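You operate a simulated robot arm through the tools that you are given. There is no shell and no other tool. Be economical: measure what you need, move in short steps, check, and stop when the job is done.

You are at the controls of a simulated two-armed robot. One attempt, no reset.

JOB
Turn the corner knob of the round-pan balance till the 200 g weight reads true on spot two.
Fine: tare with the plate on, store the true reading once and nest the weight in the corner box; the other weights stay. Other keys and knobs, the mouse and the wooden box on the rollers stay as they are. Set down upright: large weight with teal ring.

The check looks at the end state, three seconds after you hand in, the way a careful person would. Anything else that was tipped, shoved, dropped, spilled or broken makes it a failure.

ROBOT AND FRAMES
Two 7-joint arms with two-finger parallel grippers on one trunk that stands fixed in place. Base frame: the origin is at the foot of the trunk, x ahead of it, y to its left, z up. Readings come in m, rad, newtons and seconds.
The left shoulder is at [0.02, 0.138, 1.25], the right one opposite. With the tool pointing down near the work surface each hand reaches from about 0.1 to 0.42 m from the base axis, measured 20 degrees to its own side. Payload 1.57 kg a hand.
Tool frame (each hand has its own): the origin (TCP) lies between the finger pads and is the grasp point; the fingertips stand 0.03 m ahead of it; z points along the fingers, y is the line along which they close. The gripper opens to 0.08 m. The fingers are 0.017 m wide and 0.012 m thick; the gripper's body (0.04 by 0.082 m) begins 0.08 m behind the TCP.
Orientation is that of the tool frame in the base frame, as a unit quaternion [x, y, z, w]. With the fingers straight down and closing along the base's y, the tool's x points along the base's -x, its y along +y and its z along -z.

CONTROLS
- The arms move only by the tool apply_moves. It takes "left_targets", "right_targets" or both (then of equal length, played together; a hand with none holds still); each is a list of rows, each a list of 7 numbers: the closure, from 0 (fully open) to 1 (shut), then the shift along the tool's x, y, z in units of 40 mm (1.0 is 40 mm), then the turn, a rotation vector about the tool's x, y, z in units of 5 degrees (1.0 is 5 degrees). In form: [[claw, x, y, z, ax, ay, az], ...]. A call has 1 to 20 rows; each row shifts and turns the commanded pose from where the row before left it, along the tool's axes as they then stand. A call with a number of a shift or a turn outside -1 to 1 is refused whole. Rows are played at 5 a second. More than 0.05 m and 0.15 rad between two rows, or a gripper value outside its range, and nothing of the call is played. Where a pose cannot be reached the arm comes as near as it can. A force on the tool above 90 N (or 10 N above the force at the start of the call, whichever is more), or a blocked arm, ends the call early, and 0.2 s more pass. The fingers move at their own pace (about 0.045 m/s each) and stop on an object; they squeeze with about 43 N. The grip force told is the motor's: it shows also when the fingers shut on nothing. Time passes only in rows, and 0.2 s behind the last, so rows that do not move let the fingers close. The reply holds the time, the measured pose of the TCP, the force on the tool along the base axes, the opening and the grip force, in the units named above and with some noise, with the torque about the TCP (base axes, N m) and any sound that the robot's microphone picked up.
- Cameras (640 x 400 px; columns grow to the right, rows downward): "scene" is now at [0.1619, 0.0707, 1.1734]; the picture's right is [0.73, -0.68, 0.00], its down [-0.10, -0.11, -0.99] and it looks along [0.67, 0.72, -0.14] (base axes); focal length 214 px, centre (320, 200). "left" rides on the left gripper at [0.072, 0.007, -0.122] in its tool frame; the picture's right is [-0.09, 1.00, 0.00], its down [-0.84, -0.08, -0.54] and it looks along [-0.54, -0.05, 0.84] (tool axes); focal length 238 px, centre (320, 200). "right" rides on the right gripper at [0.072, -0.007, -0.122] in its tool frame; the picture's right is [0.09, 1.00, 0.00], its down [-0.84, 0.08, -0.54] and it looks along [-0.54, 0.05, 0.84] (tool axes); focal length 238 px, centre (320, 200). There is no depth. A picture from a camera that has moved, and an enlarged one, comes with that camera's place and axes in the base frame and with its lens.
- get_image(camera): a new picture of that camera. No time passes.
- raise_lower(by): slides the trunk up (or, below 0, down) by that many m; the arms and the scene camera ride with it, the base frame stays. It gives what a move gives, with no picture.
- aim_head(pan, tilt): turns the head with the scene camera to pan (to the left, within 1.047 rad either way) and tilt (down, from -0.506 to 1.204), counted from straight ahead of the robot. It gives what a move gives.
- close_up(camera, box): a new picture of the part [left, top, right, bottom] of that camera's present view, enlarged. No time passes.
- job_done(): hands the job in; it is judged then, once.

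Work in short steps. Places have to be worked out from the pictures, the camera data and where the tool is seen: move nearer, look again, correct. Check each grasp and each placing, and mend what went wrong. You have 120 turns and 78 pictures in all, those below and enlarged ones among them. Open the grippers and draw the arms clear of the work before you hand the job in, unless the task says otherwise; then end with one line.

The tools are called after "Call:" by a JSON object that holds its "method" and its "body". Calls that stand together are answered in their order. apply_moves: Moves the arms, as the interface text tells. Its arguments: {"type":"object","properties":{"left_targets":{"type":"array"},"right_targets":{"type":"array"}},"required":[]} The other tools are called the same way: raise_lower (by) slides the trunk up or down; aim_head (pan, tilt) turns the head that bears the scene camera; get_image (camera) takes a picture; close_up (camera, box) takes an enlarged picture of a part of a camera's view; job_done () hands the job in.

At the start:

```text
time: 0.0
left_tcp_pos: [0.254, 0.3583, 1.1065]
left_tool_rot: [-0.006, 0.997, 0.009, -0.077]
left_wrist_force: [0.0, -0.1, -0.3]
left_moment: [-0.01, 0.0, 0.01]
left_width: 0.0799
left_grip_force: 0.2
right_tcp_pos: [0.2785, 0.0473, 1.1565]
right_tool_rot: [0.0, 0.996, -0.003, -0.091]
right_wrist_force: [0.9, -0.9, -0.4]
right_moment: [0.02, 0.01, 0.0]
right_width: 0.0797
right_grip_force: 0.0
trunk travel left (down, up): [-0.625, 0.615]
head pan, tilt: [0.822, 0.145]
```

scene: 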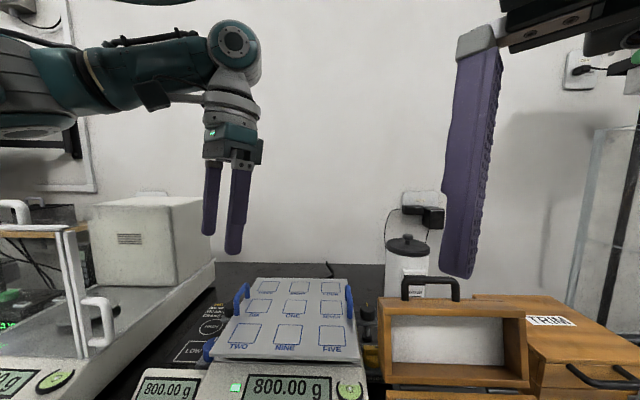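
right: 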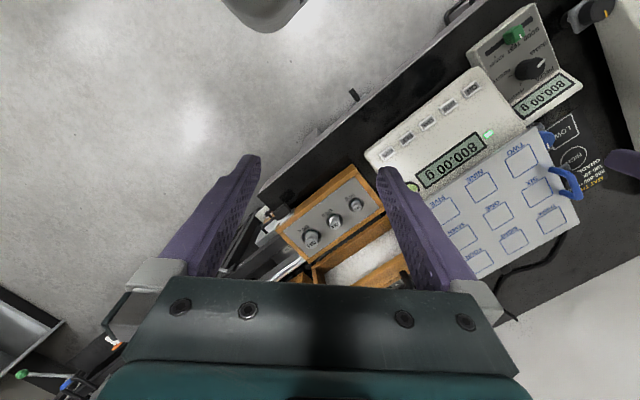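
left: 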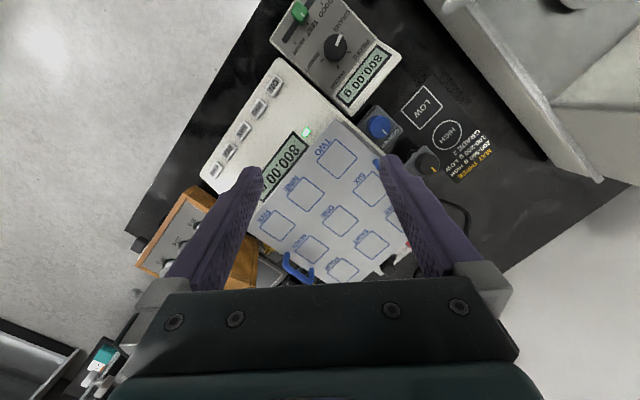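

The first pictures show a balance with a plate on it, a remote box with a knob, and a wooden weight box. I'll tilt the head down to see the whole work area.

Call:
{"method": "aim_head", "body": {"pan": 0.75, "tilt": 0.75}}

Call:
{"method": "get_image", "body": {"camera": "scene"}}

Call:
{"method": "close_up", "body": {"camera": "left", "box": [200, 0, 520, 200]}}

Call:
{"method": "close_up", "body": {"camera": "right", "box": [220, 0, 640, 290]}}

```text
time: 1.0
left_tcp_pos: [0.2538, 0.3582, 1.1065]
left_tool_rot: [-0.005, 0.997, 0.009, -0.078]
left_wrist_force: [-0.9, 0.9, -0.8]
left_moment: [-0.02, 0.01, 0.01]
left_width: 0.08
left_grip_force: 0.0
right_tcp_pos: [0.2788, 0.0485, 1.1558]
right_tool_rot: [-0.001, 0.996, -0.004, -0.094]
right_wrist_force: [1.2, -0.1, -1.2]
right_moment: [-0.01, 0.03, 0.0]
right_width: 0.0801
right_grip_force: 0.1
trunk travel left (down, up): [-0.625, 0.615]
head pan, tilt: [0.75, 0.75]
```

```text
74 pictures are left
camera scene: at [0.1595, 0.0594, 1.1186], right [0.68, -0.73, 0.0], down [-0.5, -0.46, -0.73], along [0.54, 0.5, -0.68], focal length 214 px, centre (320, 200)
```

scene: 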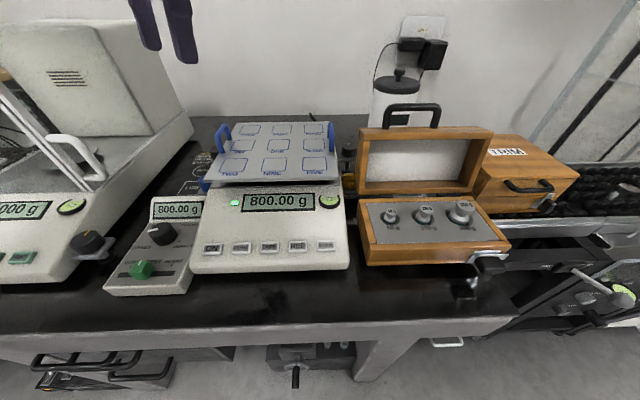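

```text
2.00 times, centred on (360, 100) of left
camera zoom: at [0.2008, 0.3617, 1.2375], right [0.08, 1.0, 0.0], down [0.91, -0.08, 0.4], along [0.4, -0.03, -0.91], focal length 477 px, centre (240, 400)
```

zoom: 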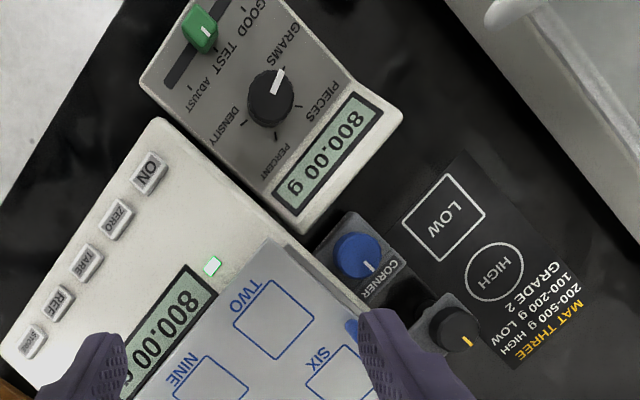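

```text
1.38 times, centred on (430, 145) of right
camera zoom: at [0.2302, 0.0426, 1.2884], right [-0.09, 1.0, 0.01], down [0.92, 0.08, 0.38], along [0.37, 0.04, -0.93], focal length 329 px, centre (168, 276)
```

zoom: 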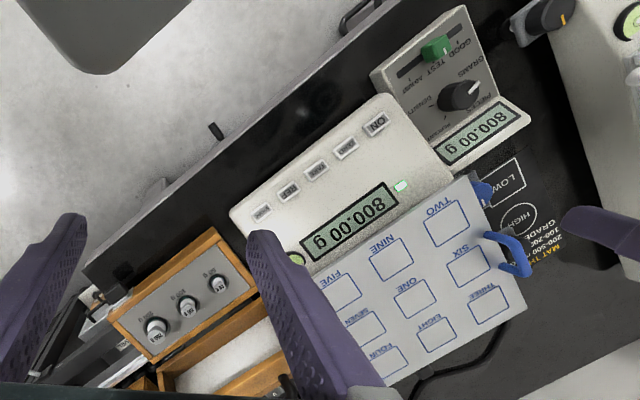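

A blue knob is marked CORNER, and the balance reads 800 g with the plate on. I'll zoom in for the labels and weights.

Call:
{"method": "close_up", "body": {"camera": "scene", "box": [340, 90, 540, 290]}}

Call:
{"method": "close_up", "body": {"camera": "scene", "box": [100, 100, 360, 300]}}

Call:
{"method": "close_up", "body": {"camera": "scene", "box": [440, 130, 640, 330]}}

Call:
{"method": "close_up", "body": {"camera": "left", "box": [100, 140, 260, 400]}}

```text
2.00 times, centred on (440, 190) of scene
camera zoom: at [0.1595, 0.0594, 1.1186], right [0.68, -0.73, 0.0], down [-0.5, -0.46, -0.73], along [0.54, 0.5, -0.68], focal length 429 px, centre (80, 220)
```

zoom: 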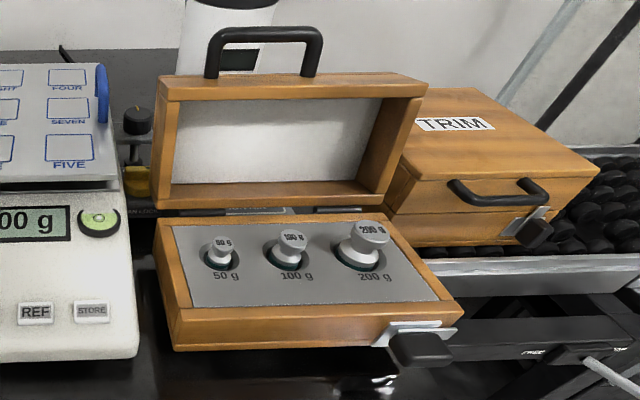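

```text
2.00 times, centred on (230, 200) of scene
camera zoom: at [0.1595, 0.0594, 1.1186], right [0.68, -0.73, 0.0], down [-0.5, -0.46, -0.73], along [0.54, 0.5, -0.68], focal length 429 px, centre (500, 200)
```

zoom: 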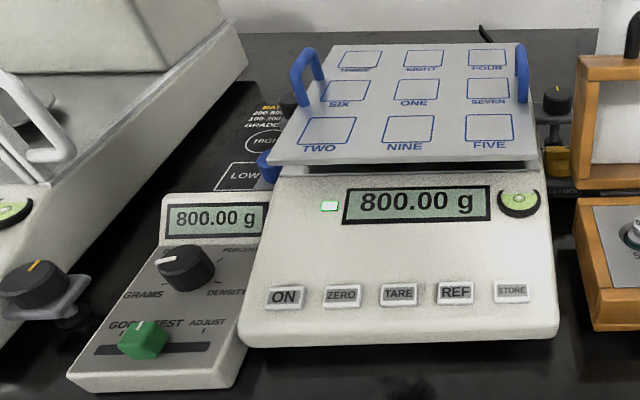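

```text
2.00 times, centred on (540, 230) of scene
camera zoom: at [0.1595, 0.0594, 1.1186], right [0.68, -0.73, 0.0], down [-0.5, -0.46, -0.73], along [0.54, 0.5, -0.68], focal length 429 px, centre (-120, 140)
```

zoom: 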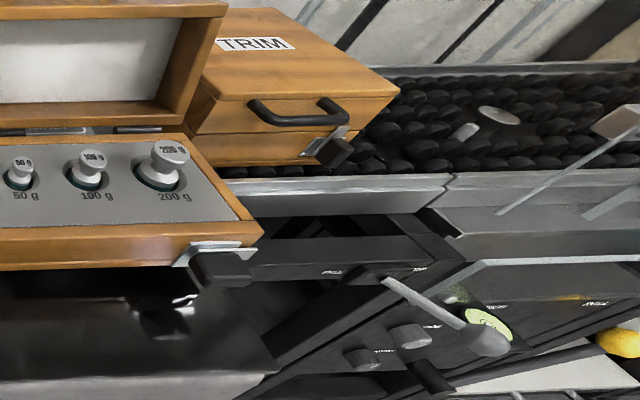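

```text
1.54 times, centred on (180, 270) of left
camera zoom: at [0.2008, 0.3617, 1.2375], right [0.08, 1.0, 0.0], down [0.91, -0.08, 0.4], along [0.4, -0.03, -0.91], focal length 367 px, centre (535, 92)
```

zoom: 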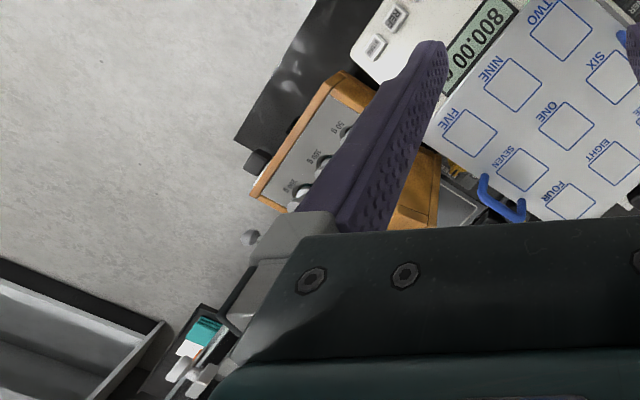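

The open box holds 50, 100 and 200 g weights, the 200 g being the large one. I'll look left at the other balance and at the knobs to be sure which balance has a round pan.

Call:
{"method": "aim_head", "body": {"pan": 1.04, "tilt": 0.6}}

Call:
{"method": "get_image", "body": {"camera": "scene"}}

Call:
{"method": "close_up", "body": {"camera": "left", "box": [340, 70, 500, 190]}}

```text
time: 1.8
left_tcp_pos: [0.2547, 0.3593, 1.1049]
left_tool_rot: [-0.005, 0.997, 0.008, -0.078]
left_wrist_force: [0.3, -0.6, 0.2]
left_moment: [-0.01, 0.03, 0.04]
left_width: 0.0801
left_grip_force: 0.1
right_tcp_pos: [0.2781, 0.0487, 1.1556]
right_tool_rot: [-0.001, 0.996, -0.003, -0.093]
right_wrist_force: [-0.1, 0.5, 0.0]
right_moment: [0.0, 0.01, -0.01]
right_width: 0.08
right_grip_force: 0.1
trunk travel left (down, up): [-0.625, 0.615]
head pan, tilt: [1.04, 0.6]
```

```text
67 pictures are left
camera scene: at [0.1436, 0.079, 1.1314], right [0.86, -0.51, 0.0], down [-0.29, -0.49, -0.82], along [0.42, 0.71, -0.57], focal length 214 px, centre (320, 200)
```

scene: 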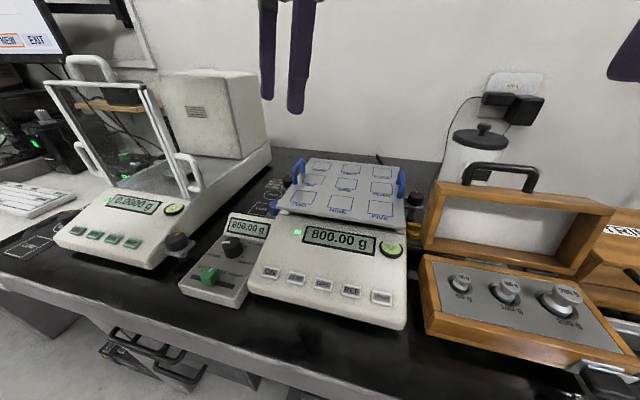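

```text
3.33 times, centred on (420, 130) of left
camera zoom: at [0.2009, 0.3616, 1.2375], right [0.08, 1.0, 0.01], down [0.91, -0.08, 0.4], along [0.4, -0.03, -0.91], focal length 794 px, centre (-13, 433)
```

zoom: 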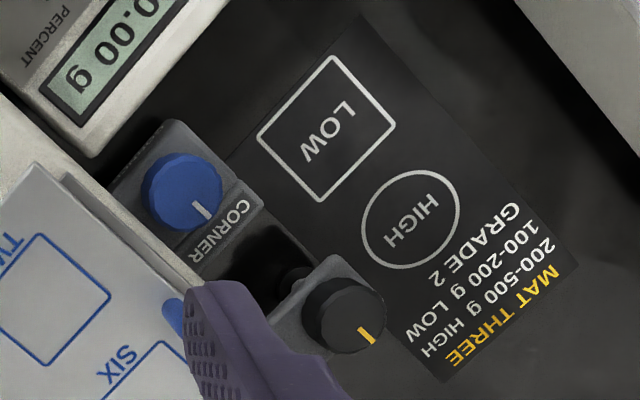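

I'll zoom on the left balance's pan and the knobs at the right of the plate balance.

Call:
{"method": "close_up", "body": {"camera": "scene", "box": [40, 50, 280, 280]}}

Call:
{"method": "close_up", "body": {"camera": "scene", "box": [170, 140, 430, 330]}}

```text
1.74 times, centred on (160, 165) of scene
camera zoom: at [0.1436, 0.079, 1.1314], right [0.86, -0.51, 0.0], down [-0.29, -0.49, -0.82], along [0.42, 0.71, -0.57], focal length 373 px, centre (598, 261)
```

zoom: 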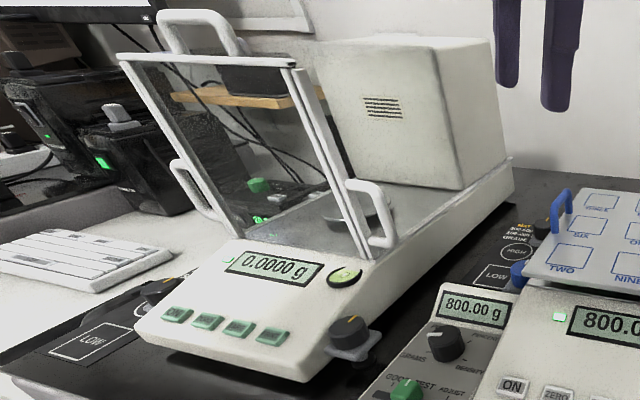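

```text
2.11 times, centred on (300, 235) of scene
camera zoom: at [0.1436, 0.079, 1.1314], right [0.86, -0.51, 0.0], down [-0.29, -0.49, -0.82], along [0.42, 0.71, -0.57], focal length 452 px, centre (362, 126)
```

zoom: 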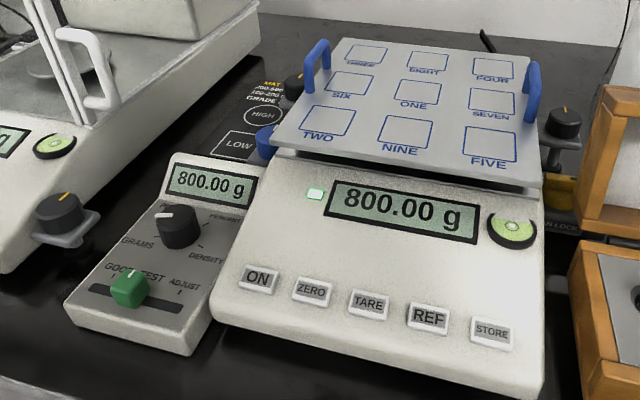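

I work out TARE at about (0.243, 0.237, 0.853), spot two at (0.286, 0.379, 0.904), the blue CORNER knob at (0.25, 0.446, 0.86), and the 200 g weight at (0.45, 0.05, top 0.91). The balance is yawed about 45°. I'll send the right arm aside and bring the left hand, closed, upright and turned 45°, above TARE.

Call:
{"method": "apply_moves", "body": {"left_targets": [[1, 0, 0, 0, 0, -0.9, 0], [1, 0, 0, 0, 0, -0.9, 0], [1, 0.056, -0.6, 0.5, 0, 0, 0], [1, 0.056, -0.6, 0.5, 0, 0, 0], [1, 0.056, -0.6, 0.5, 0, 0, 0], [1, 0.056, -0.6, 0.5, 0, 0, 0], [1, 0.056, -0.6, 0.5, 0, 0, 0], [1, 0, 0, 0, 0, 0, -1], [1, 0, 0, 0, 0, 0, -1], [1, 0, 0, 0, 0, 0, -1], [1, 0, 0, 0, 0, 0, -1], [1, 0, 0, 0, 0, 0, -1], [1, 0, 0, 0, 0, 0, -1], [1, 0, 0, 0, 0, 0, -1], [1, 0, 0, 0, 0, 0, -1], [1, 0, 0, 0, 0, 0, -1]], "right_targets": [[0, 0, -0.5, 0, 0, 0, 0], [0, 0, -0.5, 0, 0, 0, 0], [0, 0, -0.5, 0, 0, 0, 0], [0, 0, -0.5, 0, 0, 0, 0], [0, 0, -0.5, 0, 0, 0, 0], [0, 0, -0.5, 0, 0, 0, 0], [0, 0, -0.5, 0, 0, 0, 0], [0, 0, -0.5, 0, 0, 0, 0], [0, 0, -0.5, 0, 0, 0, 0], [0, 0, -0.5, 0, 0, 0, 0], [0, 0, -0.5, 0, 0, 0, 0], [0, 0, -0.5, 0, 0, 0, 0], [0, 0, -0.5, 0, 0, 0, 0], [0, 0, -0.5, 0, 0, 0, 0], [0, 0, -0.5, 0, 0, 0, 0], [0, 0, -0.5, 0, 0, 0, 0]]}}

Call:
{"method": "get_image", "body": {"camera": "scene"}}

Call:
{"method": "get_image", "body": {"camera": "left"}}

```text
time: 4.2
left_tcp_pos: [0.2462, 0.2408, 1.0043]
left_tool_rot: [-0.166, 0.986, 0.01, 0.004]
left_wrist_force: [-0.3, 0.1, -0.9]
left_moment: [-0.03, 0.0, 0.01]
left_width: 0.0
left_grip_force: 21.3
right_tcp_pos: [0.2602, -0.1772, 1.1156]
right_tool_rot: [-0.001, 0.984, -0.063, -0.167]
right_wrist_force: [0.2, -0.2, 0.3]
right_moment: [0.02, 0.02, -0.01]
right_width: 0.0802
right_grip_force: 0.0
trunk travel left (down, up): [-0.625, 0.615]
head pan, tilt: [1.04, 0.6]
stopped in row 11 (right hand): the arm was blocked; the commanded pose is now the measured one
```

```text
63 pictures are left
camera scene: at [0.1436, 0.0792, 1.1315], right [0.86, -0.51, 0.0], down [-0.29, -0.49, -0.83], along [0.42, 0.71, -0.56], focal length 214 px, centre (320, 200)
```

scene: 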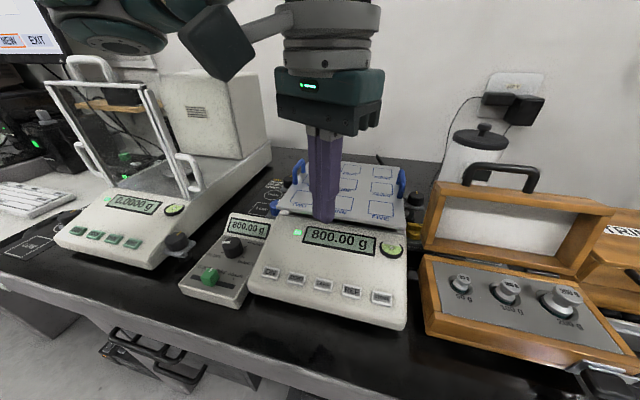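

```text
62 pictures are left
camera left: at [0.1734, 0.2201, 1.1256], right [-0.24, 0.97, 0.02], down [0.81, 0.19, 0.55], along [0.53, 0.15, -0.84], focal length 238 px, centre (320, 200)
```

left: 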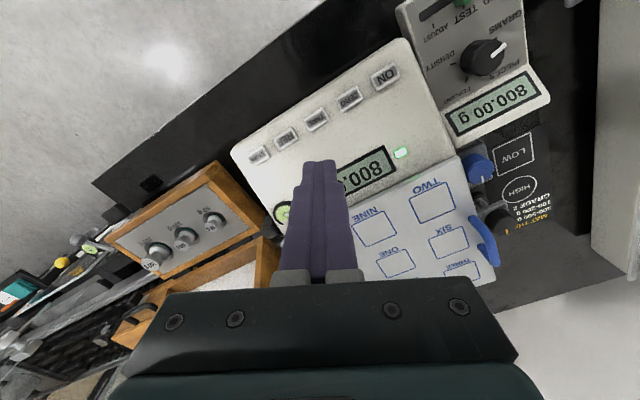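

The left hand is nearly above TARE (now triangulated again at 0.243, 0.239). The right arm stopped harmlessly at its limit, out of the way. I'll finish the turn and go down to about 15 mm above the key.

Call:
{"method": "apply_moves", "body": {"left_targets": [[1, 0.08, -0.04, 0.5, 0, 0, -1], [1, 0, 0, 0.5, 0, 0, -1], [1, 0, 0, 0.5, 0, 0, -1], [1, 0, 0, 0.5, 0, 0, -1], [1, 0, 0, 0.4, 0, 0, -1], [1, 0, 0, 0, 0, 0, 0]]}}

Call:
{"method": "get_image", "body": {"camera": "left"}}

Call:
{"method": "close_up", "body": {"camera": "scene", "box": [240, 180, 420, 330]}}

```text
time: 5.6
left_tcp_pos: [0.2423, 0.2396, 0.908]
left_tool_rot: [-0.375, 0.927, 0.007, 0.006]
left_wrist_force: [-0.1, -0.2, -0.1]
left_moment: [0.01, -0.03, 0.01]
left_width: 0.0001
left_grip_force: 21.8
right_tcp_pos: [0.2612, -0.1781, 1.1171]
right_tool_rot: [-0.002, 0.984, -0.063, -0.166]
right_wrist_force: [0.2, -0.1, -1.1]
right_moment: [0.0, -0.02, 0.02]
right_width: 0.0804
right_grip_force: 0.1
trunk travel left (down, up): [-0.625, 0.615]
head pan, tilt: [1.04, 0.6]
```

```text
61 pictures are left
camera left: at [0.185, 0.1914, 1.0285], right [-0.63, 0.78, 0.01], down [0.65, 0.52, 0.55], along [0.43, 0.36, -0.83], focal length 238 px, centre (320, 200)
```

left: 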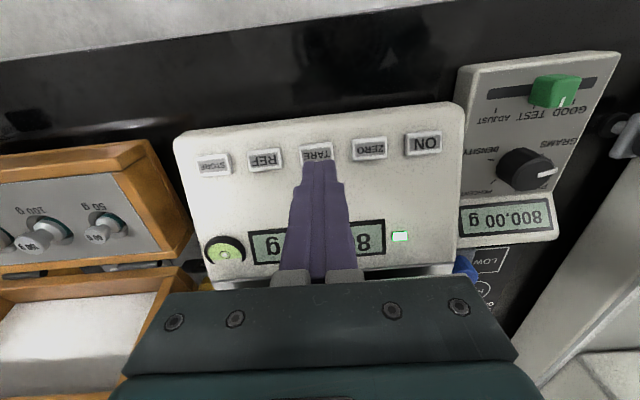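

```text
2.67 times, centred on (330, 255) of scene
camera zoom: at [0.1435, 0.0791, 1.1314], right [0.86, -0.51, 0.0], down [-0.29, -0.49, -0.83], along [0.42, 0.71, -0.56], focal length 572 px, centre (293, 53)
```

zoom: 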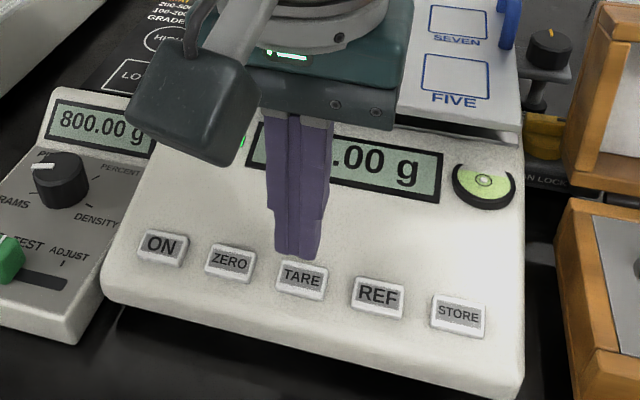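

The fingertips are directly over TARE with tips about 25 mm above. I'll come down in small steps and press.

Call:
{"method": "apply_moves", "body": {"left_targets": [[1, 0.03, 0, 0.45, 0, 0, 0], [1, 0, 0, 0.08, 0, 0, 0], [1, 0, 0, 0.05, 0, 0, 0], [1, 0, 0, 0, 0, 0, 0]]}}

Call:
{"method": "close_up", "body": {"camera": "scene", "box": [240, 180, 420, 330]}}

```text
time: 6.6
left_tcp_pos: [0.2428, 0.2382, 0.8836]
left_tool_rot: [-0.375, 0.927, 0.008, 0.005]
left_wrist_force: [-1.0, 0.1, 0.4]
left_moment: [0.01, 0.04, -0.02]
left_width: 0.0
left_grip_force: 21.2
right_tcp_pos: [0.2602, -0.1783, 1.1162]
right_tool_rot: [-0.002, 0.984, -0.064, -0.167]
right_wrist_force: [-0.3, -0.1, -0.8]
right_moment: [-0.01, 0.0, -0.03]
right_width: 0.0798
right_grip_force: 0.0
trunk travel left (down, up): [-0.625, 0.615]
head pan, tilt: [1.04, 0.6]
```

```text
2.67 times, centred on (330, 255) of scene
camera zoom: at [0.1435, 0.0791, 1.1314], right [0.86, -0.51, 0.0], down [-0.29, -0.49, -0.83], along [0.42, 0.71, -0.56], focal length 572 px, centre (293, 53)
```

zoom: 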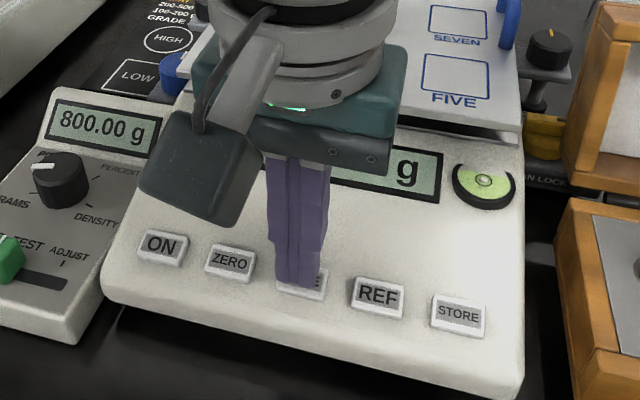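

No contact yet with tips at 0.854, slightly left of the key centre. I'll nudge right 3 mm and press further in 2 mm steps.

Call:
{"method": "apply_moves", "body": {"left_targets": [[1, 0, -0.08, 0.05, 0, 0, 0], [1, 0, 0, 0.05, 0, 0, 0], [1, 0, 0, 0, 0, 0, 0]]}}

```text
time: 7.4
left_tcp_pos: [0.2452, 0.2379, 0.8817]
left_tool_rot: [-0.375, 0.927, 0.009, 0.006]
left_wrist_force: [-0.2, 0.4, 5.2]
left_moment: [0.09, -0.02, -0.01]
left_width: 0.0
left_grip_force: 21.2
right_tcp_pos: [0.2606, -0.1773, 1.1157]
right_tool_rot: [-0.002, 0.984, -0.064, -0.166]
right_wrist_force: [0.0, -0.8, 0.0]
right_moment: [0.0, 0.01, 0.01]
right_width: 0.0799
right_grip_force: 0.1
trunk travel left (down, up): [-0.625, 0.615]
head pan, tilt: [1.04, 0.6]
heard: click
```

The microphone heard a click at 5 N: TARE is pressed. I'll lift off and read the display.

Call:
{"method": "apply_moves", "body": {"left_targets": [[1, 0, 0, -0.5, 0, 0, 0], [1, 0, 0, -1, 0, 0, 0], [1, 0, 0, -1, 0, 0, 0], [1, 0, 0, -1, 0, 0, 0], [0, 0, 0, -0.5, 0, 0, 0]]}}

Call:
{"method": "close_up", "body": {"camera": "scene", "box": [170, 180, 430, 330]}}

```text
time: 8.6
left_tcp_pos: [0.2437, 0.2338, 1.0431]
left_tool_rot: [-0.374, 0.927, 0.009, 0.006]
left_wrist_force: [0.6, 0.9, -0.2]
left_moment: [-0.01, -0.03, 0.02]
left_width: 0.0319
left_grip_force: 0.0
right_tcp_pos: [0.2598, -0.1781, 1.1172]
right_tool_rot: [-0.001, 0.984, -0.064, -0.167]
right_wrist_force: [-0.3, 0.8, -0.1]
right_moment: [-0.04, -0.02, 0.0]
right_width: 0.08
right_grip_force: 0.1
trunk travel left (down, up): [-0.625, 0.615]
head pan, tilt: [1.04, 0.6]
```

```text
2.46 times, centred on (300, 255) of scene
camera zoom: at [0.1436, 0.0791, 1.1314], right [0.86, -0.51, 0.0], down [-0.29, -0.49, -0.83], along [0.42, 0.71, -0.56], focal length 528 px, centre (369, 65)
```

zoom: 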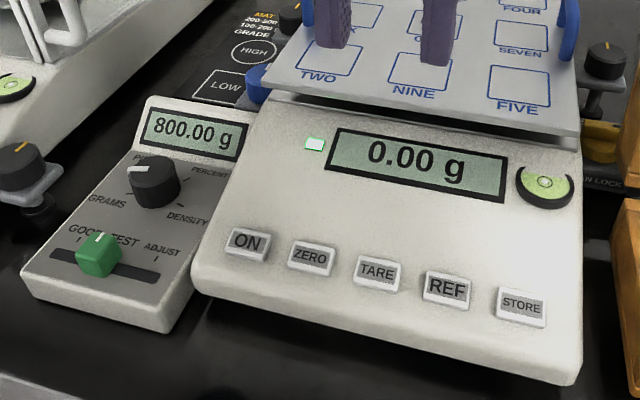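

The display reads 0.00 g. Now I'll carry the open left hand along the balance's row direction to above the 200 g weight, keeping height.

Call:
{"method": "apply_moves", "body": {"left_targets": [[0, -0.08, -0.9, 0, 0, 0, 0], [0, -0.08, -0.98, 0, 0, 0, 0], [0, -0.08, -0.98, 0, 0, 0, 0], [0, -0.08, -0.98, 0, 0, 0, 0], [0, -0.08, -0.98, 0, 0, 0, 0], [0, -0.08, -0.98, 0, 0, 0, 0], [0, -0.08, -0.9, 0, 0, 0, 0], [0, 0, 0, 0, 0, 0, 0]]}}

Call:
{"method": "get_image", "body": {"camera": "left"}}

Call:
{"method": "aim_head", "body": {"pan": 0.6, "tilt": 0.6}}

Call:
{"method": "get_image", "body": {"camera": "scene"}}

```text
time: 10.4
left_tcp_pos: [0.4464, 0.0553, 1.0382]
left_tool_rot: [-0.374, 0.928, 0.007, 0.006]
left_wrist_force: [-0.1, 0.8, -1.1]
left_moment: [0.0, -0.01, 0.04]
left_width: 0.0803
left_grip_force: 0.0
right_tcp_pos: [0.2611, -0.1779, 1.1156]
right_tool_rot: [-0.002, 0.984, -0.063, -0.167]
right_wrist_force: [-0.1, -0.1, -0.6]
right_moment: [0.02, 0.01, -0.01]
right_width: 0.0801
right_grip_force: 0.1
trunk travel left (down, up): [-0.625, 0.615]
head pan, tilt: [1.04, 0.6]
```

```text
57 pictures are left
camera left: at [0.3878, 0.0077, 1.1593], right [-0.62, 0.78, 0.01], down [0.65, 0.51, 0.56], along [0.43, 0.35, -0.83], focal length 238 px, centre (320, 200)
```

left: 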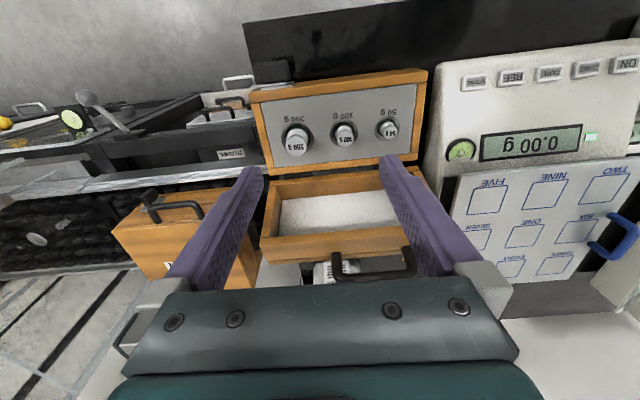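

```text
time: 11.3
left_tcp_pos: [0.4458, 0.056, 1.0376]
left_tool_rot: [-0.374, 0.927, 0.009, 0.005]
left_wrist_force: [0.0, 0.6, -0.7]
left_moment: [0.01, 0.02, 0.0]
left_width: 0.0799
left_grip_force: 0.2
right_tcp_pos: [0.2613, -0.1779, 1.1159]
right_tool_rot: [-0.003, 0.984, -0.065, -0.167]
right_wrist_force: [-0.4, -0.7, -0.6]
right_moment: [0.02, 0.02, 0.01]
right_width: 0.0801
right_grip_force: 0.1
trunk travel left (down, up): [-0.625, 0.615]
head pan, tilt: [0.6, 0.6]
```

```text
56 pictures are left
camera scene: at [0.1717, 0.0529, 1.1314], right [0.57, -0.82, 0.0], down [-0.47, -0.32, -0.83], along [0.68, 0.47, -0.56], focal length 214 px, centre (320, 200)
```

scene: 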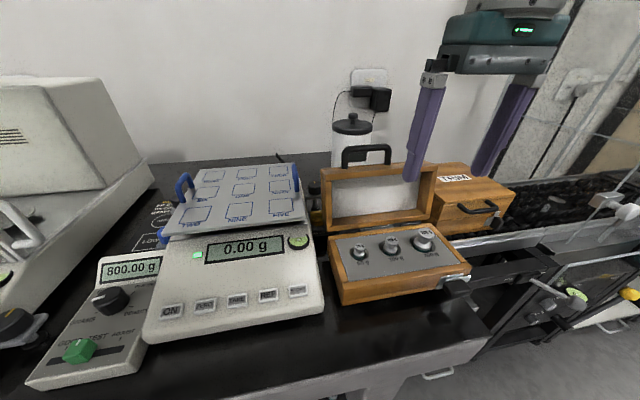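

Triangulating again puts the 200 g weight nearer (0.48, 0.054) with its top at about 0.887. I'll move partway over and down, then look again.

Call:
{"method": "apply_moves", "body": {"left_targets": [[0, -0.2, -0.6, 0, 0, 0, 0], [0, -0.15, 0, 0.5, 0, 0, 0], [0, 0, 0, 0.5, 0, 0, 0], [0, 0, 0, 0, 0, 0, 0]]}}

Call:
{"method": "get_image", "body": {"camera": "left"}}

Call:
{"method": "close_up", "body": {"camera": "scene", "box": [310, 100, 560, 310]}}

```text
time: 12.3
left_tcp_pos: [0.4576, 0.0568, 0.9962]
left_tool_rot: [-0.374, 0.927, 0.008, 0.006]
left_wrist_force: [-0.4, 0.1, -0.5]
left_moment: [-0.02, 0.03, 0.03]
left_width: 0.0801
left_grip_force: 0.1
left hand out of reach, approached as far as the arm can: row 1, 2
right_tcp_pos: [0.261, -0.1778, 1.1164]
right_tool_rot: [-0.002, 0.984, -0.064, -0.166]
right_wrist_force: [0.7, 0.0, 0.3]
right_moment: [0.01, -0.01, 0.0]
right_width: 0.08
right_grip_force: 0.1
trunk travel left (down, up): [-0.625, 0.615]
head pan, tilt: [0.6, 0.6]
```

```text
55 pictures are left
camera left: at [0.3997, 0.0084, 1.1177], right [-0.63, 0.78, 0.01], down [0.65, 0.52, 0.56], along [0.43, 0.36, -0.83], focal length 238 px, centre (320, 200)
```

left: 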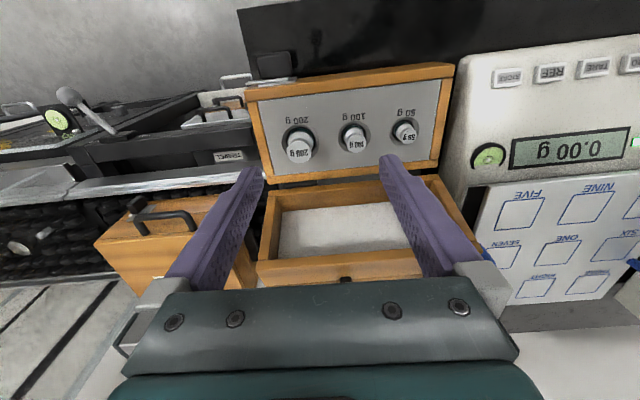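

```text
1.90 times, centred on (435, 205) of scene
camera zoom: at [0.1717, 0.0528, 1.1314], right [0.57, -0.82, 0.0], down [-0.47, -0.32, -0.83], along [0.68, 0.47, -0.56], focal length 408 px, centre (101, 190)
```

zoom: 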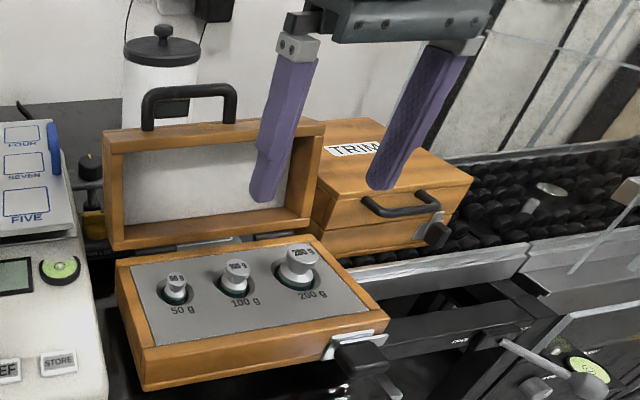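

The arm is at its reach limit with the target at about (0.486, 0.055, top 0.883). I'll back up a little, raise the hand, then lower the trunk 0.12 m to gain reach.

Call:
{"method": "apply_moves", "body": {"left_targets": [[0, 0.3, 0, -0.9, 0, 0, 0], [0, 0.3, 0, -0.9, 0, 0, 0], [0, 0.2, 0, -0.9, 0, 0, 0]]}}

Call:
{"method": "raise_lower", "body": {"by": -0.12}}

Call:
{"method": "apply_moves", "body": {"left_targets": [[0, -0.4, -0.25, 0, 0, 0, 0], [0, -0.4, -0.25, 0, 0, 0, 0], [0, -0.4, -0.25, 0, 0, 0, 0], [0, 0, 0, 0, 0, 0, 0]]}}

```text
time: 13.1
left_tcp_pos: [0.4359, 0.0302, 1.1057]
left_tool_rot: [-0.375, 0.927, 0.009, 0.006]
left_wrist_force: [-0.3, -0.1, -0.5]
left_moment: [0.03, 0.05, 0.0]
left_width: 0.0799
left_grip_force: 0.1
right_tcp_pos: [0.2613, -0.1775, 1.1159]
right_tool_rot: [-0.002, 0.984, -0.063, -0.166]
right_wrist_force: [0.0, -0.4, 0.1]
right_moment: [-0.03, 0.05, -0.02]
right_width: 0.0802
right_grip_force: 0.1
trunk travel left (down, up): [-0.625, 0.615]
head pan, tilt: [0.6, 0.6]
```

```text
time: 14.6
left_tcp_pos: [0.4349, 0.0297, 0.9852]
left_tool_rot: [-0.375, 0.927, 0.007, 0.005]
left_wrist_force: [-0.1, 0.3, 0.1]
left_moment: [0.04, -0.02, 0.0]
left_width: 0.0798
left_grip_force: 0.0
right_tcp_pos: [0.261, -0.1781, 0.9954]
right_tool_rot: [-0.002, 0.984, -0.063, -0.165]
right_wrist_force: [0.6, -0.1, 0.2]
right_moment: [-0.02, -0.05, 0.04]
right_width: 0.0799
right_grip_force: 0.0
trunk travel left (down, up): [-0.505, 0.735]
head pan, tilt: [0.6, 0.6]
```

```text
time: 15.6
left_tcp_pos: [0.4537, 0.0556, 0.9798]
left_tool_rot: [-0.375, 0.927, 0.008, 0.006]
left_wrist_force: [0.1, -0.2, -0.3]
left_moment: [0.03, -0.02, -0.05]
left_width: 0.0802
left_grip_force: 0.0
left hand out of reach, approached as far as the arm can: row 1, 2, 3
right_tcp_pos: [0.261, -0.1772, 0.9963]
right_tool_rot: [-0.002, 0.984, -0.064, -0.165]
right_wrist_force: [-0.9, -0.3, -0.4]
right_moment: [0.01, -0.01, 0.0]
right_width: 0.0801
right_grip_force: 0.2
trunk travel left (down, up): [-0.505, 0.735]
head pan, tilt: [0.6, 0.6]
```

Reach with the tool straight down falls about 3 cm short, so a roughly 10° outward tilt is needed. I'll lift, turn the yaw back so the fingers close along base y, and tilt the tips outward (tilt about the closing axis keeps the weight upright).

Call:
{"method": "apply_moves", "body": {"left_targets": [[0, 0.4, 0, -0.9, 0, 0, 0], [0, 0, 0, -0.4, 0, 0, 0.98], [0, 0, 0, 0, 0, 0, 0.98], [0, 0, 0, 0, 0, 0, 0.98], [0, 0, 0, 0, 0, 0, 0.98], [0, 0, 0, 0, 0, 0, 0.98], [0, 0, 0, 0, 0, 0, 0.98], [0, 0, 0, 0, 0, 0, 0.98], [0, 0, 0, 0, 0, 0, 0.98], [0, 0, 0, 0, 0, 0, 0.98], [0, 0, 0, 0, 0, -1, 0], [0, 0, 0, 0, 0, -1, 0], [0, 0, 0, 0, 0, 0, 0]]}}

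Call:
{"method": "get_image", "body": {"camera": "left"}}

Call:
{"method": "get_image", "body": {"camera": "scene"}}

```text
time: 17.0
left_tcp_pos: [0.4206, 0.0423, 0.9719]
left_tool_rot: [-0.177, 0.982, 0.021, -0.067]
left_wrist_force: [-0.1, 0.7, 0.1]
left_moment: [-0.02, -0.01, -0.03]
left_width: 0.08
left_grip_force: 0.0
right_tcp_pos: [0.2609, -0.1762, 0.9965]
right_tool_rot: [-0.002, 0.984, -0.064, -0.166]
right_wrist_force: [0.4, 1.0, 0.0]
right_moment: [0.02, 0.04, -0.01]
right_width: 0.08
right_grip_force: 0.1
trunk travel left (down, up): [-0.505, 0.735]
head pan, tilt: [0.6, 0.6]
stopped in row 6 (left hand): the arm was blocked; the commanded pose is now the measured one
```

```text
53 pictures are left
camera left: at [0.3686, 0.0208, 1.1017], right [-0.26, 0.96, 0.05], down [0.88, 0.21, 0.43], along [0.4, 0.16, -0.9], focal length 238 px, centre (320, 200)
```

left: 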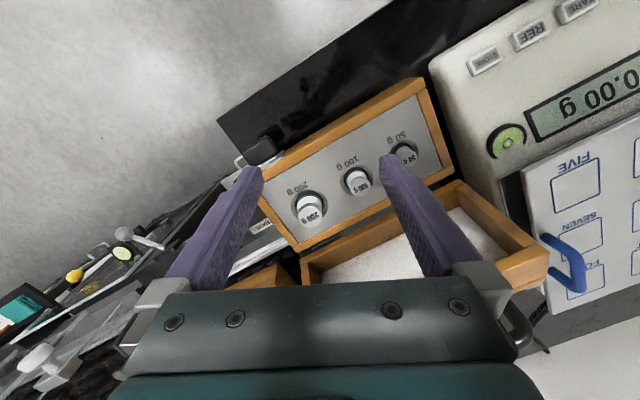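

```text
52 pictures are left
camera scene: at [0.1717, 0.0528, 1.0114], right [0.57, -0.82, 0.0], down [-0.47, -0.32, -0.83], along [0.68, 0.47, -0.56], focal length 214 px, centre (320, 200)
```

scene: 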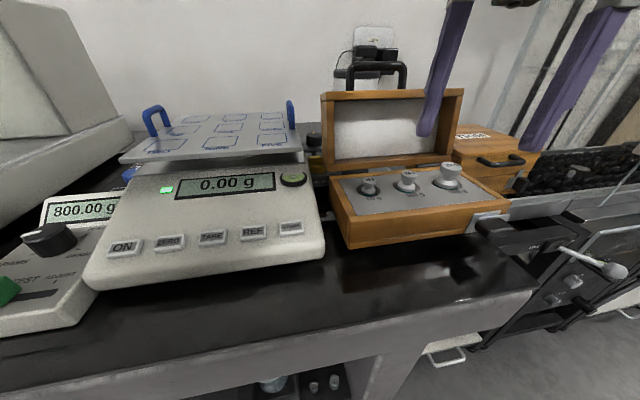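

The wrist stalled partway (no contact force), leaving about 20° yaw and a tilt the wrong way. From here I'll try tilting outward about the closing axis in place.

Call:
{"method": "apply_moves", "body": {"left_targets": [[0, 0, 0, -0.3, 0, -0.9, 0], [0, 0, 0, -0.3, 0, -0.9, 0], [0, 0, 0, 0, 0, -0.9, 0], [0, 0, 0, 0, 0, -0.9, 0], [0, 0, 0, 0, 0, 0, 0]]}}

```text
time: 18.2
left_tcp_pos: [0.4254, 0.042, 0.9969]
left_tool_rot: [-0.171, 0.98, 0.05, 0.088]
left_wrist_force: [-0.3, 0.3, -0.2]
left_moment: [-0.03, -0.01, -0.02]
left_width: 0.08
left_grip_force: 0.1
right_tcp_pos: [0.2609, -0.1778, 0.9954]
right_tool_rot: [-0.002, 0.984, -0.063, -0.166]
right_wrist_force: [-0.3, 0.0, -0.4]
right_moment: [-0.01, 0.0, -0.01]
right_width: 0.0801
right_grip_force: 0.1
trunk travel left (down, up): [-0.505, 0.735]
head pan, tilt: [0.6, 0.6]
```

Tilting works. I'll level the small roll of the closing axis and move above the weight, whose centre I now make (0.483, 0.055), top 0.881.

Call:
{"method": "apply_moves", "body": {"left_targets": [[0, 0, 0, 0, 0.8, 0, 0], [0, -0.5, -0.06, 0.2, 0, 0, 0], [0, -0.5, -0.06, 0.2, 0, 0, 0], [0, -0.37, -0.05, 0.3, 0, 0, 0], [0, 0, 0, 0, 0, 0, 0]]}}

Call:
{"method": "get_image", "body": {"camera": "left"}}

Call:
{"method": "close_up", "body": {"camera": "scene", "box": [310, 60, 560, 260]}}

```text
time: 19.4
left_tcp_pos: [0.4815, 0.0547, 0.9802]
left_tool_rot: [-0.168, 0.981, 0.014, 0.095]
left_wrist_force: [0.5, 0.8, 0.0]
left_moment: [0.0, 0.06, -0.01]
left_width: 0.0802
left_grip_force: 0.0
right_tcp_pos: [0.2602, -0.1764, 0.9965]
right_tool_rot: [-0.002, 0.984, -0.064, -0.166]
right_wrist_force: [-0.3, 0.9, -0.9]
right_moment: [0.01, -0.01, 0.0]
right_width: 0.0798
right_grip_force: 0.0
trunk travel left (down, up): [-0.505, 0.735]
head pan, tilt: [0.6, 0.6]
```

```text
51 pictures are left
camera left: at [0.3907, 0.0298, 1.0853], right [-0.25, 0.97, 0.01], down [0.7, 0.17, 0.69], along [0.67, 0.18, -0.72], focal length 238 px, centre (320, 200)
```

left: 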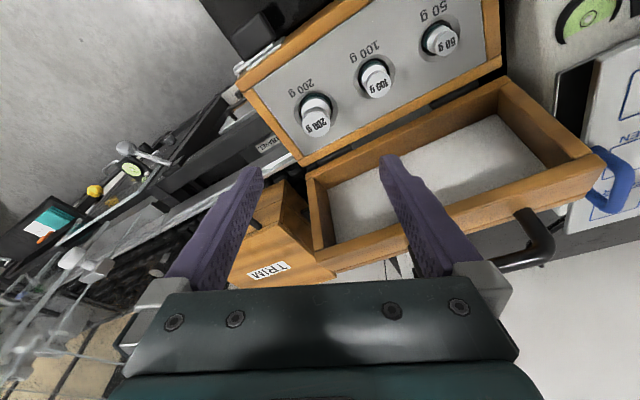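

```text
2.00 times, centred on (435, 160) of scene
camera zoom: at [0.1718, 0.0528, 1.0114], right [0.57, -0.82, 0.0], down [-0.47, -0.32, -0.83], along [0.68, 0.47, -0.56], focal length 429 px, centre (90, 280)
```

zoom: 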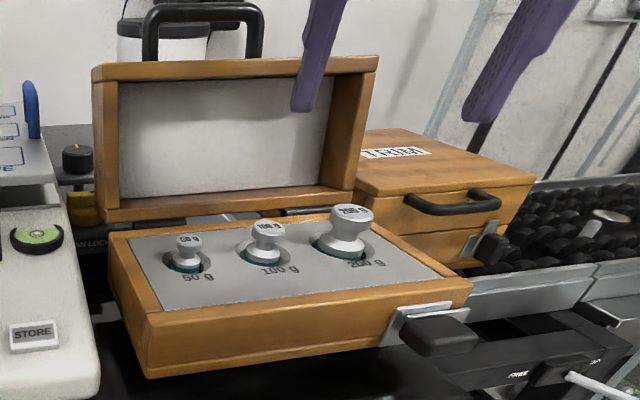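

Reach is fine now; the head of the weight is about 28 mm wide at (0.483, 0.055, 0.888). I'll half close the fingers to clear the 100 g weight and go straight down around the head.

Call:
{"method": "apply_moves", "body": {"left_targets": [[0.38, 0, 0, 0, 0, 0, 0], [0.38, 0, 0, 0, 0, 0, 0], [0.38, 0.1, 0, 0.5, 0, 0, 0], [0.38, 0.1, 0, 0.5, 0, 0, 0], [0.38, 0.1, 0, 0.5, 0, 0, 0], [0.38, 0.05, 0, 0.25, 0, 0, 0], [0.38, 0, 0, 0, 0, 0, 0]]}}

Call:
{"method": "get_image", "body": {"camera": "left"}}

Call:
{"method": "close_up", "body": {"camera": "scene", "box": [360, 100, 560, 260]}}

```text
time: 21.0
left_tcp_pos: [0.4817, 0.0547, 0.9088]
left_tool_rot: [-0.168, 0.981, 0.015, 0.095]
left_wrist_force: [0.7, 0.7, 0.2]
left_moment: [-0.01, -0.02, 0.0]
left_width: 0.0499
left_grip_force: 0.1
right_tcp_pos: [0.2603, -0.1776, 0.9959]
right_tool_rot: [-0.002, 0.984, -0.063, -0.166]
right_wrist_force: [-0.3, -1.1, 0.3]
right_moment: [0.02, -0.01, -0.01]
right_width: 0.0802
right_grip_force: 0.1
trunk travel left (down, up): [-0.505, 0.735]
head pan, tilt: [0.6, 0.6]
```

```text
49 pictures are left
camera left: at [0.3904, 0.0297, 1.0139], right [-0.25, 0.97, 0.01], down [0.7, 0.17, 0.69], along [0.67, 0.18, -0.72], focal length 238 px, centre (320, 200)
```

left: 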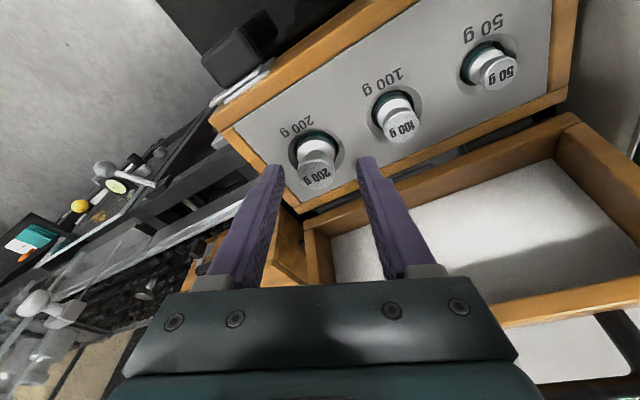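

```text
2.50 times, centred on (460, 180) of scene
camera zoom: at [0.1718, 0.0528, 1.0114], right [0.57, -0.82, 0.0], down [-0.47, -0.32, -0.83], along [0.68, 0.47, -0.56], focal length 536 px, centre (-30, 250)
```

zoom: 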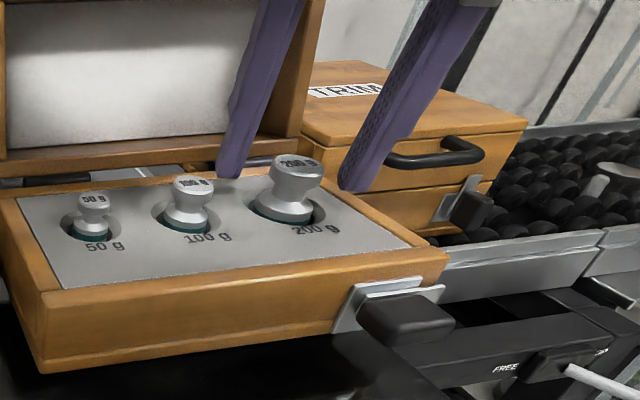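

The head sits between the fingers and on the tool axis within 2 mm. I'll go 15 mm further down and close.

Call:
{"method": "apply_moves", "body": {"left_targets": [[0.38, 0.06, 0, 0.18, 0, 0, 0], [0.38, 0.06, 0, 0.18, 0, 0, 0], [0.6, 0, 0, 0, 0, 0, 0], [0.8, 0, 0, 0, 0, 0, 0], [1, 0, 0, 0, 0, 0, 0], [1, 0, 0, 0, 0, 0, 0]]}}

Call:
{"method": "close_up", "body": {"camera": "scene", "box": [360, 100, 560, 260]}}

Call:
{"method": "get_image", "body": {"camera": "left"}}

```text
time: 22.4
left_tcp_pos: [0.4816, 0.0586, 0.8955]
left_tool_rot: [-0.168, 0.981, 0.018, 0.095]
left_wrist_force: [-24.7, 8.5, 53.2]
left_moment: [1.1, 1.24, 0.22]
left_width: 0.0352
left_grip_force: 24.9
right_tcp_pos: [0.2595, -0.1751, 0.9965]
right_tool_rot: [-0.003, 0.984, -0.062, -0.167]
right_wrist_force: [0.1, 0.4, -1.1]
right_moment: [0.01, 0.0, -0.05]
right_width: 0.0802
right_grip_force: 0.0
trunk travel left (down, up): [-0.505, 0.735]
head pan, tilt: [0.6, 0.6]
```

```text
2.50 times, centred on (460, 180) of scene
camera zoom: at [0.1715, 0.0553, 1.0118], right [0.57, -0.82, 0.0], down [-0.47, -0.32, -0.83], along [0.68, 0.47, -0.56], focal length 536 px, centre (-30, 250)
```

zoom: 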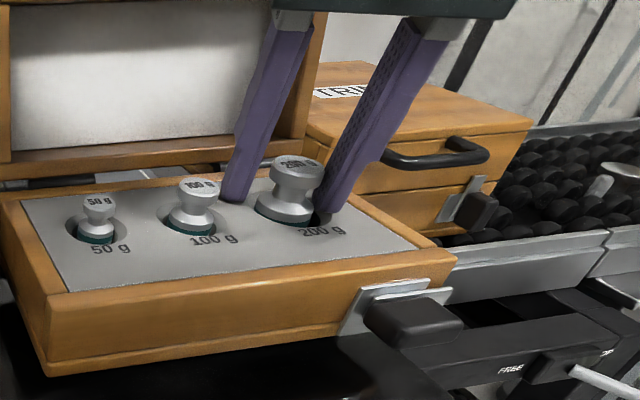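

```text
46 pictures are left
camera left: at [0.3887, 0.0324, 1.0014], right [-0.25, 0.97, 0.02], down [0.7, 0.16, 0.69], along [0.67, 0.19, -0.72], focal length 238 px, centre (320, 200)
```

left: 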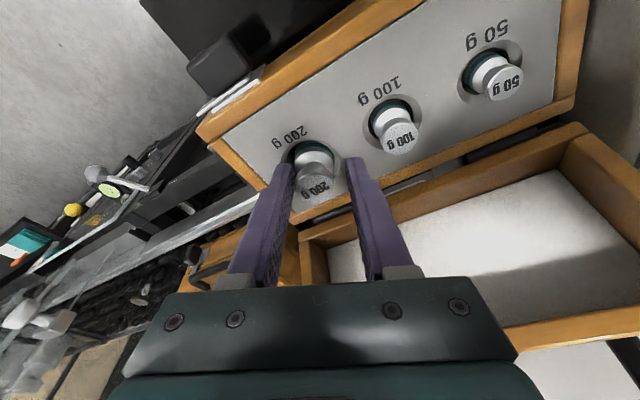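

The tips are bearing on the panel (53 N up) before the grip closed. I'll ease the fingers open and rise 8 mm straight up, then check.

Call:
{"method": "apply_moves", "body": {"left_targets": [[0.4, -0.03, 0, -0.1, 0, 0, 0], [0.38, -0.03, 0, -0.1, 0, 0, 0], [0.38, 0, 0, 0, 0, 0, 0]]}}

Call:
{"method": "get_image", "body": {"camera": "left"}}

```text
time: 23.2
left_tcp_pos: [0.4812, 0.0541, 0.9015]
left_tool_rot: [-0.169, 0.981, 0.015, 0.093]
left_wrist_force: [-0.7, 0.6, -0.1]
left_moment: [-0.02, 0.01, -0.03]
left_width: 0.0494
left_grip_force: 0.0
right_tcp_pos: [0.2624, -0.1764, 0.9956]
right_tool_rot: [-0.001, 0.984, -0.063, -0.166]
right_wrist_force: [0.2, -0.4, -0.1]
right_moment: [0.0, 0.02, -0.03]
right_width: 0.08
right_grip_force: 0.1
trunk travel left (down, up): [-0.505, 0.735]
head pan, tilt: [0.6, 0.6]
```

```text
45 pictures are left
camera left: at [0.3896, 0.0297, 1.0063], right [-0.25, 0.97, 0.02], down [0.7, 0.17, 0.69], along [0.67, 0.18, -0.72], focal length 238 px, centre (320, 200)
```

left: 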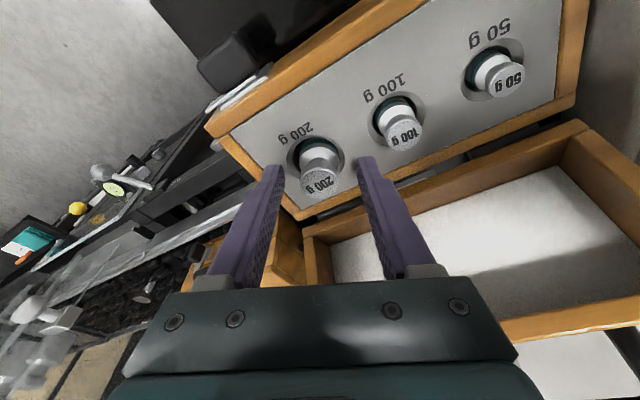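

Forces are zero and the head is centred between the fingers, with tips just below it. I'll close here.

Call:
{"method": "apply_moves", "body": {"left_targets": [[0.55, 0, 0, 0, 0, 0, 0], [0.7, 0, 0, 0, 0, 0, 0], [0.85, 0, 0, 0, 0, 0, 0], [1, 0, 0, 0, 0, 0, 0]]}}

```text
time: 24.2
left_tcp_pos: [0.4817, 0.0549, 0.9026]
left_tool_rot: [-0.168, 0.981, 0.013, 0.095]
left_wrist_force: [-0.2, -0.4, 0.2]
left_moment: [0.0, 0.0, 0.05]
left_width: 0.0244
left_grip_force: 29.6
right_tcp_pos: [0.2603, -0.1791, 0.9968]
right_tool_rot: [-0.001, 0.984, -0.063, -0.167]
right_wrist_force: [-0.3, 0.2, 0.3]
right_moment: [-0.02, 0.03, -0.03]
right_width: 0.08
right_grip_force: 0.1
trunk travel left (down, up): [-0.505, 0.735]
head pan, tilt: [0.6, 0.6]
```

The grip stopped at 24 mm on the head, with no side force. Lifting straight up slowly.

Call:
{"method": "apply_moves", "body": {"left_targets": [[1, 0, 0, 0, 0, 0, 0], [1, -0.05, 0, -0.25, 0, 0, 0], [1, -0.05, 0, -0.25, 0, 0, 0], [1, -0.1, 0, -0.5, 0, 0, 0], [1, -0.1, 0, -0.5, 0, 0, 0], [1, 0, 0, 0, 0, 0, 0]]}}

Call:
{"method": "close_up", "body": {"camera": "scene", "box": [310, 40, 560, 260]}}

Call:
{"method": "get_image", "body": {"camera": "left"}}

```text
time: 25.6
left_tcp_pos: [0.4823, 0.0545, 0.9634]
left_tool_rot: [-0.167, 0.981, 0.014, 0.095]
left_wrist_force: [-0.3, -0.5, -2.7]
left_moment: [0.01, 0.01, 0.03]
left_width: 0.0241
left_grip_force: 35.5
right_tcp_pos: [0.2614, -0.1778, 0.9975]
right_tool_rot: [-0.002, 0.984, -0.064, -0.166]
right_wrist_force: [0.2, -0.1, -0.1]
right_moment: [-0.04, -0.02, 0.0]
right_width: 0.0802
right_grip_force: 0.0
trunk travel left (down, up): [-0.505, 0.735]
head pan, tilt: [0.6, 0.6]
```

```text
1.82 times, centred on (435, 150) of scene
camera zoom: at [0.1716, 0.0528, 1.0114], right [0.57, -0.82, 0.0], down [-0.47, -0.32, -0.82], along [0.68, 0.47, -0.57], focal length 390 px, centre (111, 291)
```

zoom: 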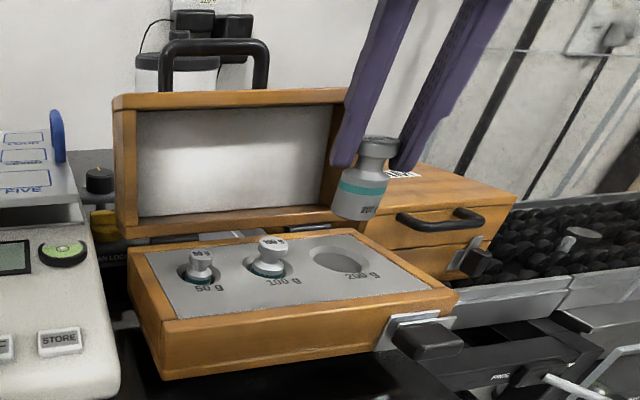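

```text
43 pictures are left
camera left: at [0.3896, 0.0298, 1.0688], right [-0.25, 0.97, 0.01], down [0.7, 0.17, 0.69], along [0.67, 0.18, -0.72], focal length 238 px, centre (320, 200)
```

left: 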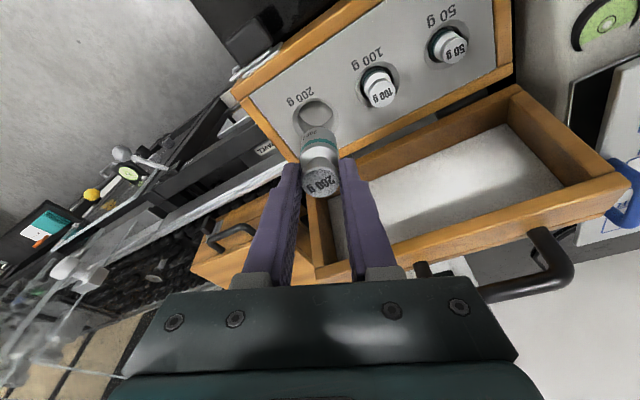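

The 200 g weight with its teal ring is out of the nest and held. I'll raise the trunk 0.14 m for a straight vertical lift clear of the lid.

Call:
{"method": "raise_lower", "body": {"by": 0.14}}

Call:
{"method": "apply_moves", "body": {"left_targets": [[1, 0.19, 0.93, -0.04, 0, 0, 0], [1, 0.19, 0.93, -0.04, 0, 0, 0], [1, 0.19, 0.93, -0.04, 0, 0, 0], [1, 0.19, 0.93, -0.04, 0, 0, 0], [1, 0.19, 0.93, -0.04, 0, 0, 0], [1, 0, 0, 0, 0, 0, 0]]}}

```text
time: 27.2
left_tcp_pos: [0.4819, 0.054, 1.1035]
left_tool_rot: [-0.168, 0.981, 0.014, 0.095]
left_wrist_force: [0.1, -0.5, -2.5]
left_moment: [0.0, 0.0, 0.01]
left_width: 0.0241
left_grip_force: 35.6
right_tcp_pos: [0.2606, -0.1761, 1.1366]
right_tool_rot: [-0.002, 0.984, -0.064, -0.165]
right_wrist_force: [-0.2, -0.5, -0.1]
right_moment: [0.05, 0.0, -0.02]
right_width: 0.0799
right_grip_force: 0.0
trunk travel left (down, up): [-0.645, 0.595]
head pan, tilt: [0.6, 0.6]
```

```text
time: 28.6
left_tcp_pos: [0.3825, 0.2173, 1.1047]
left_tool_rot: [-0.169, 0.981, 0.016, 0.094]
left_wrist_force: [-0.5, -0.8, -2.3]
left_moment: [-0.02, -0.03, -0.04]
left_width: 0.0241
left_grip_force: 36.2
right_tcp_pos: [0.2606, -0.1775, 1.1372]
right_tool_rot: [-0.003, 0.984, -0.064, -0.166]
right_wrist_force: [-0.1, -0.2, 0.9]
right_moment: [0.0, -0.03, -0.04]
right_width: 0.0799
right_grip_force: 0.2
trunk travel left (down, up): [-0.645, 0.595]
head pan, tilt: [0.6, 0.6]
```

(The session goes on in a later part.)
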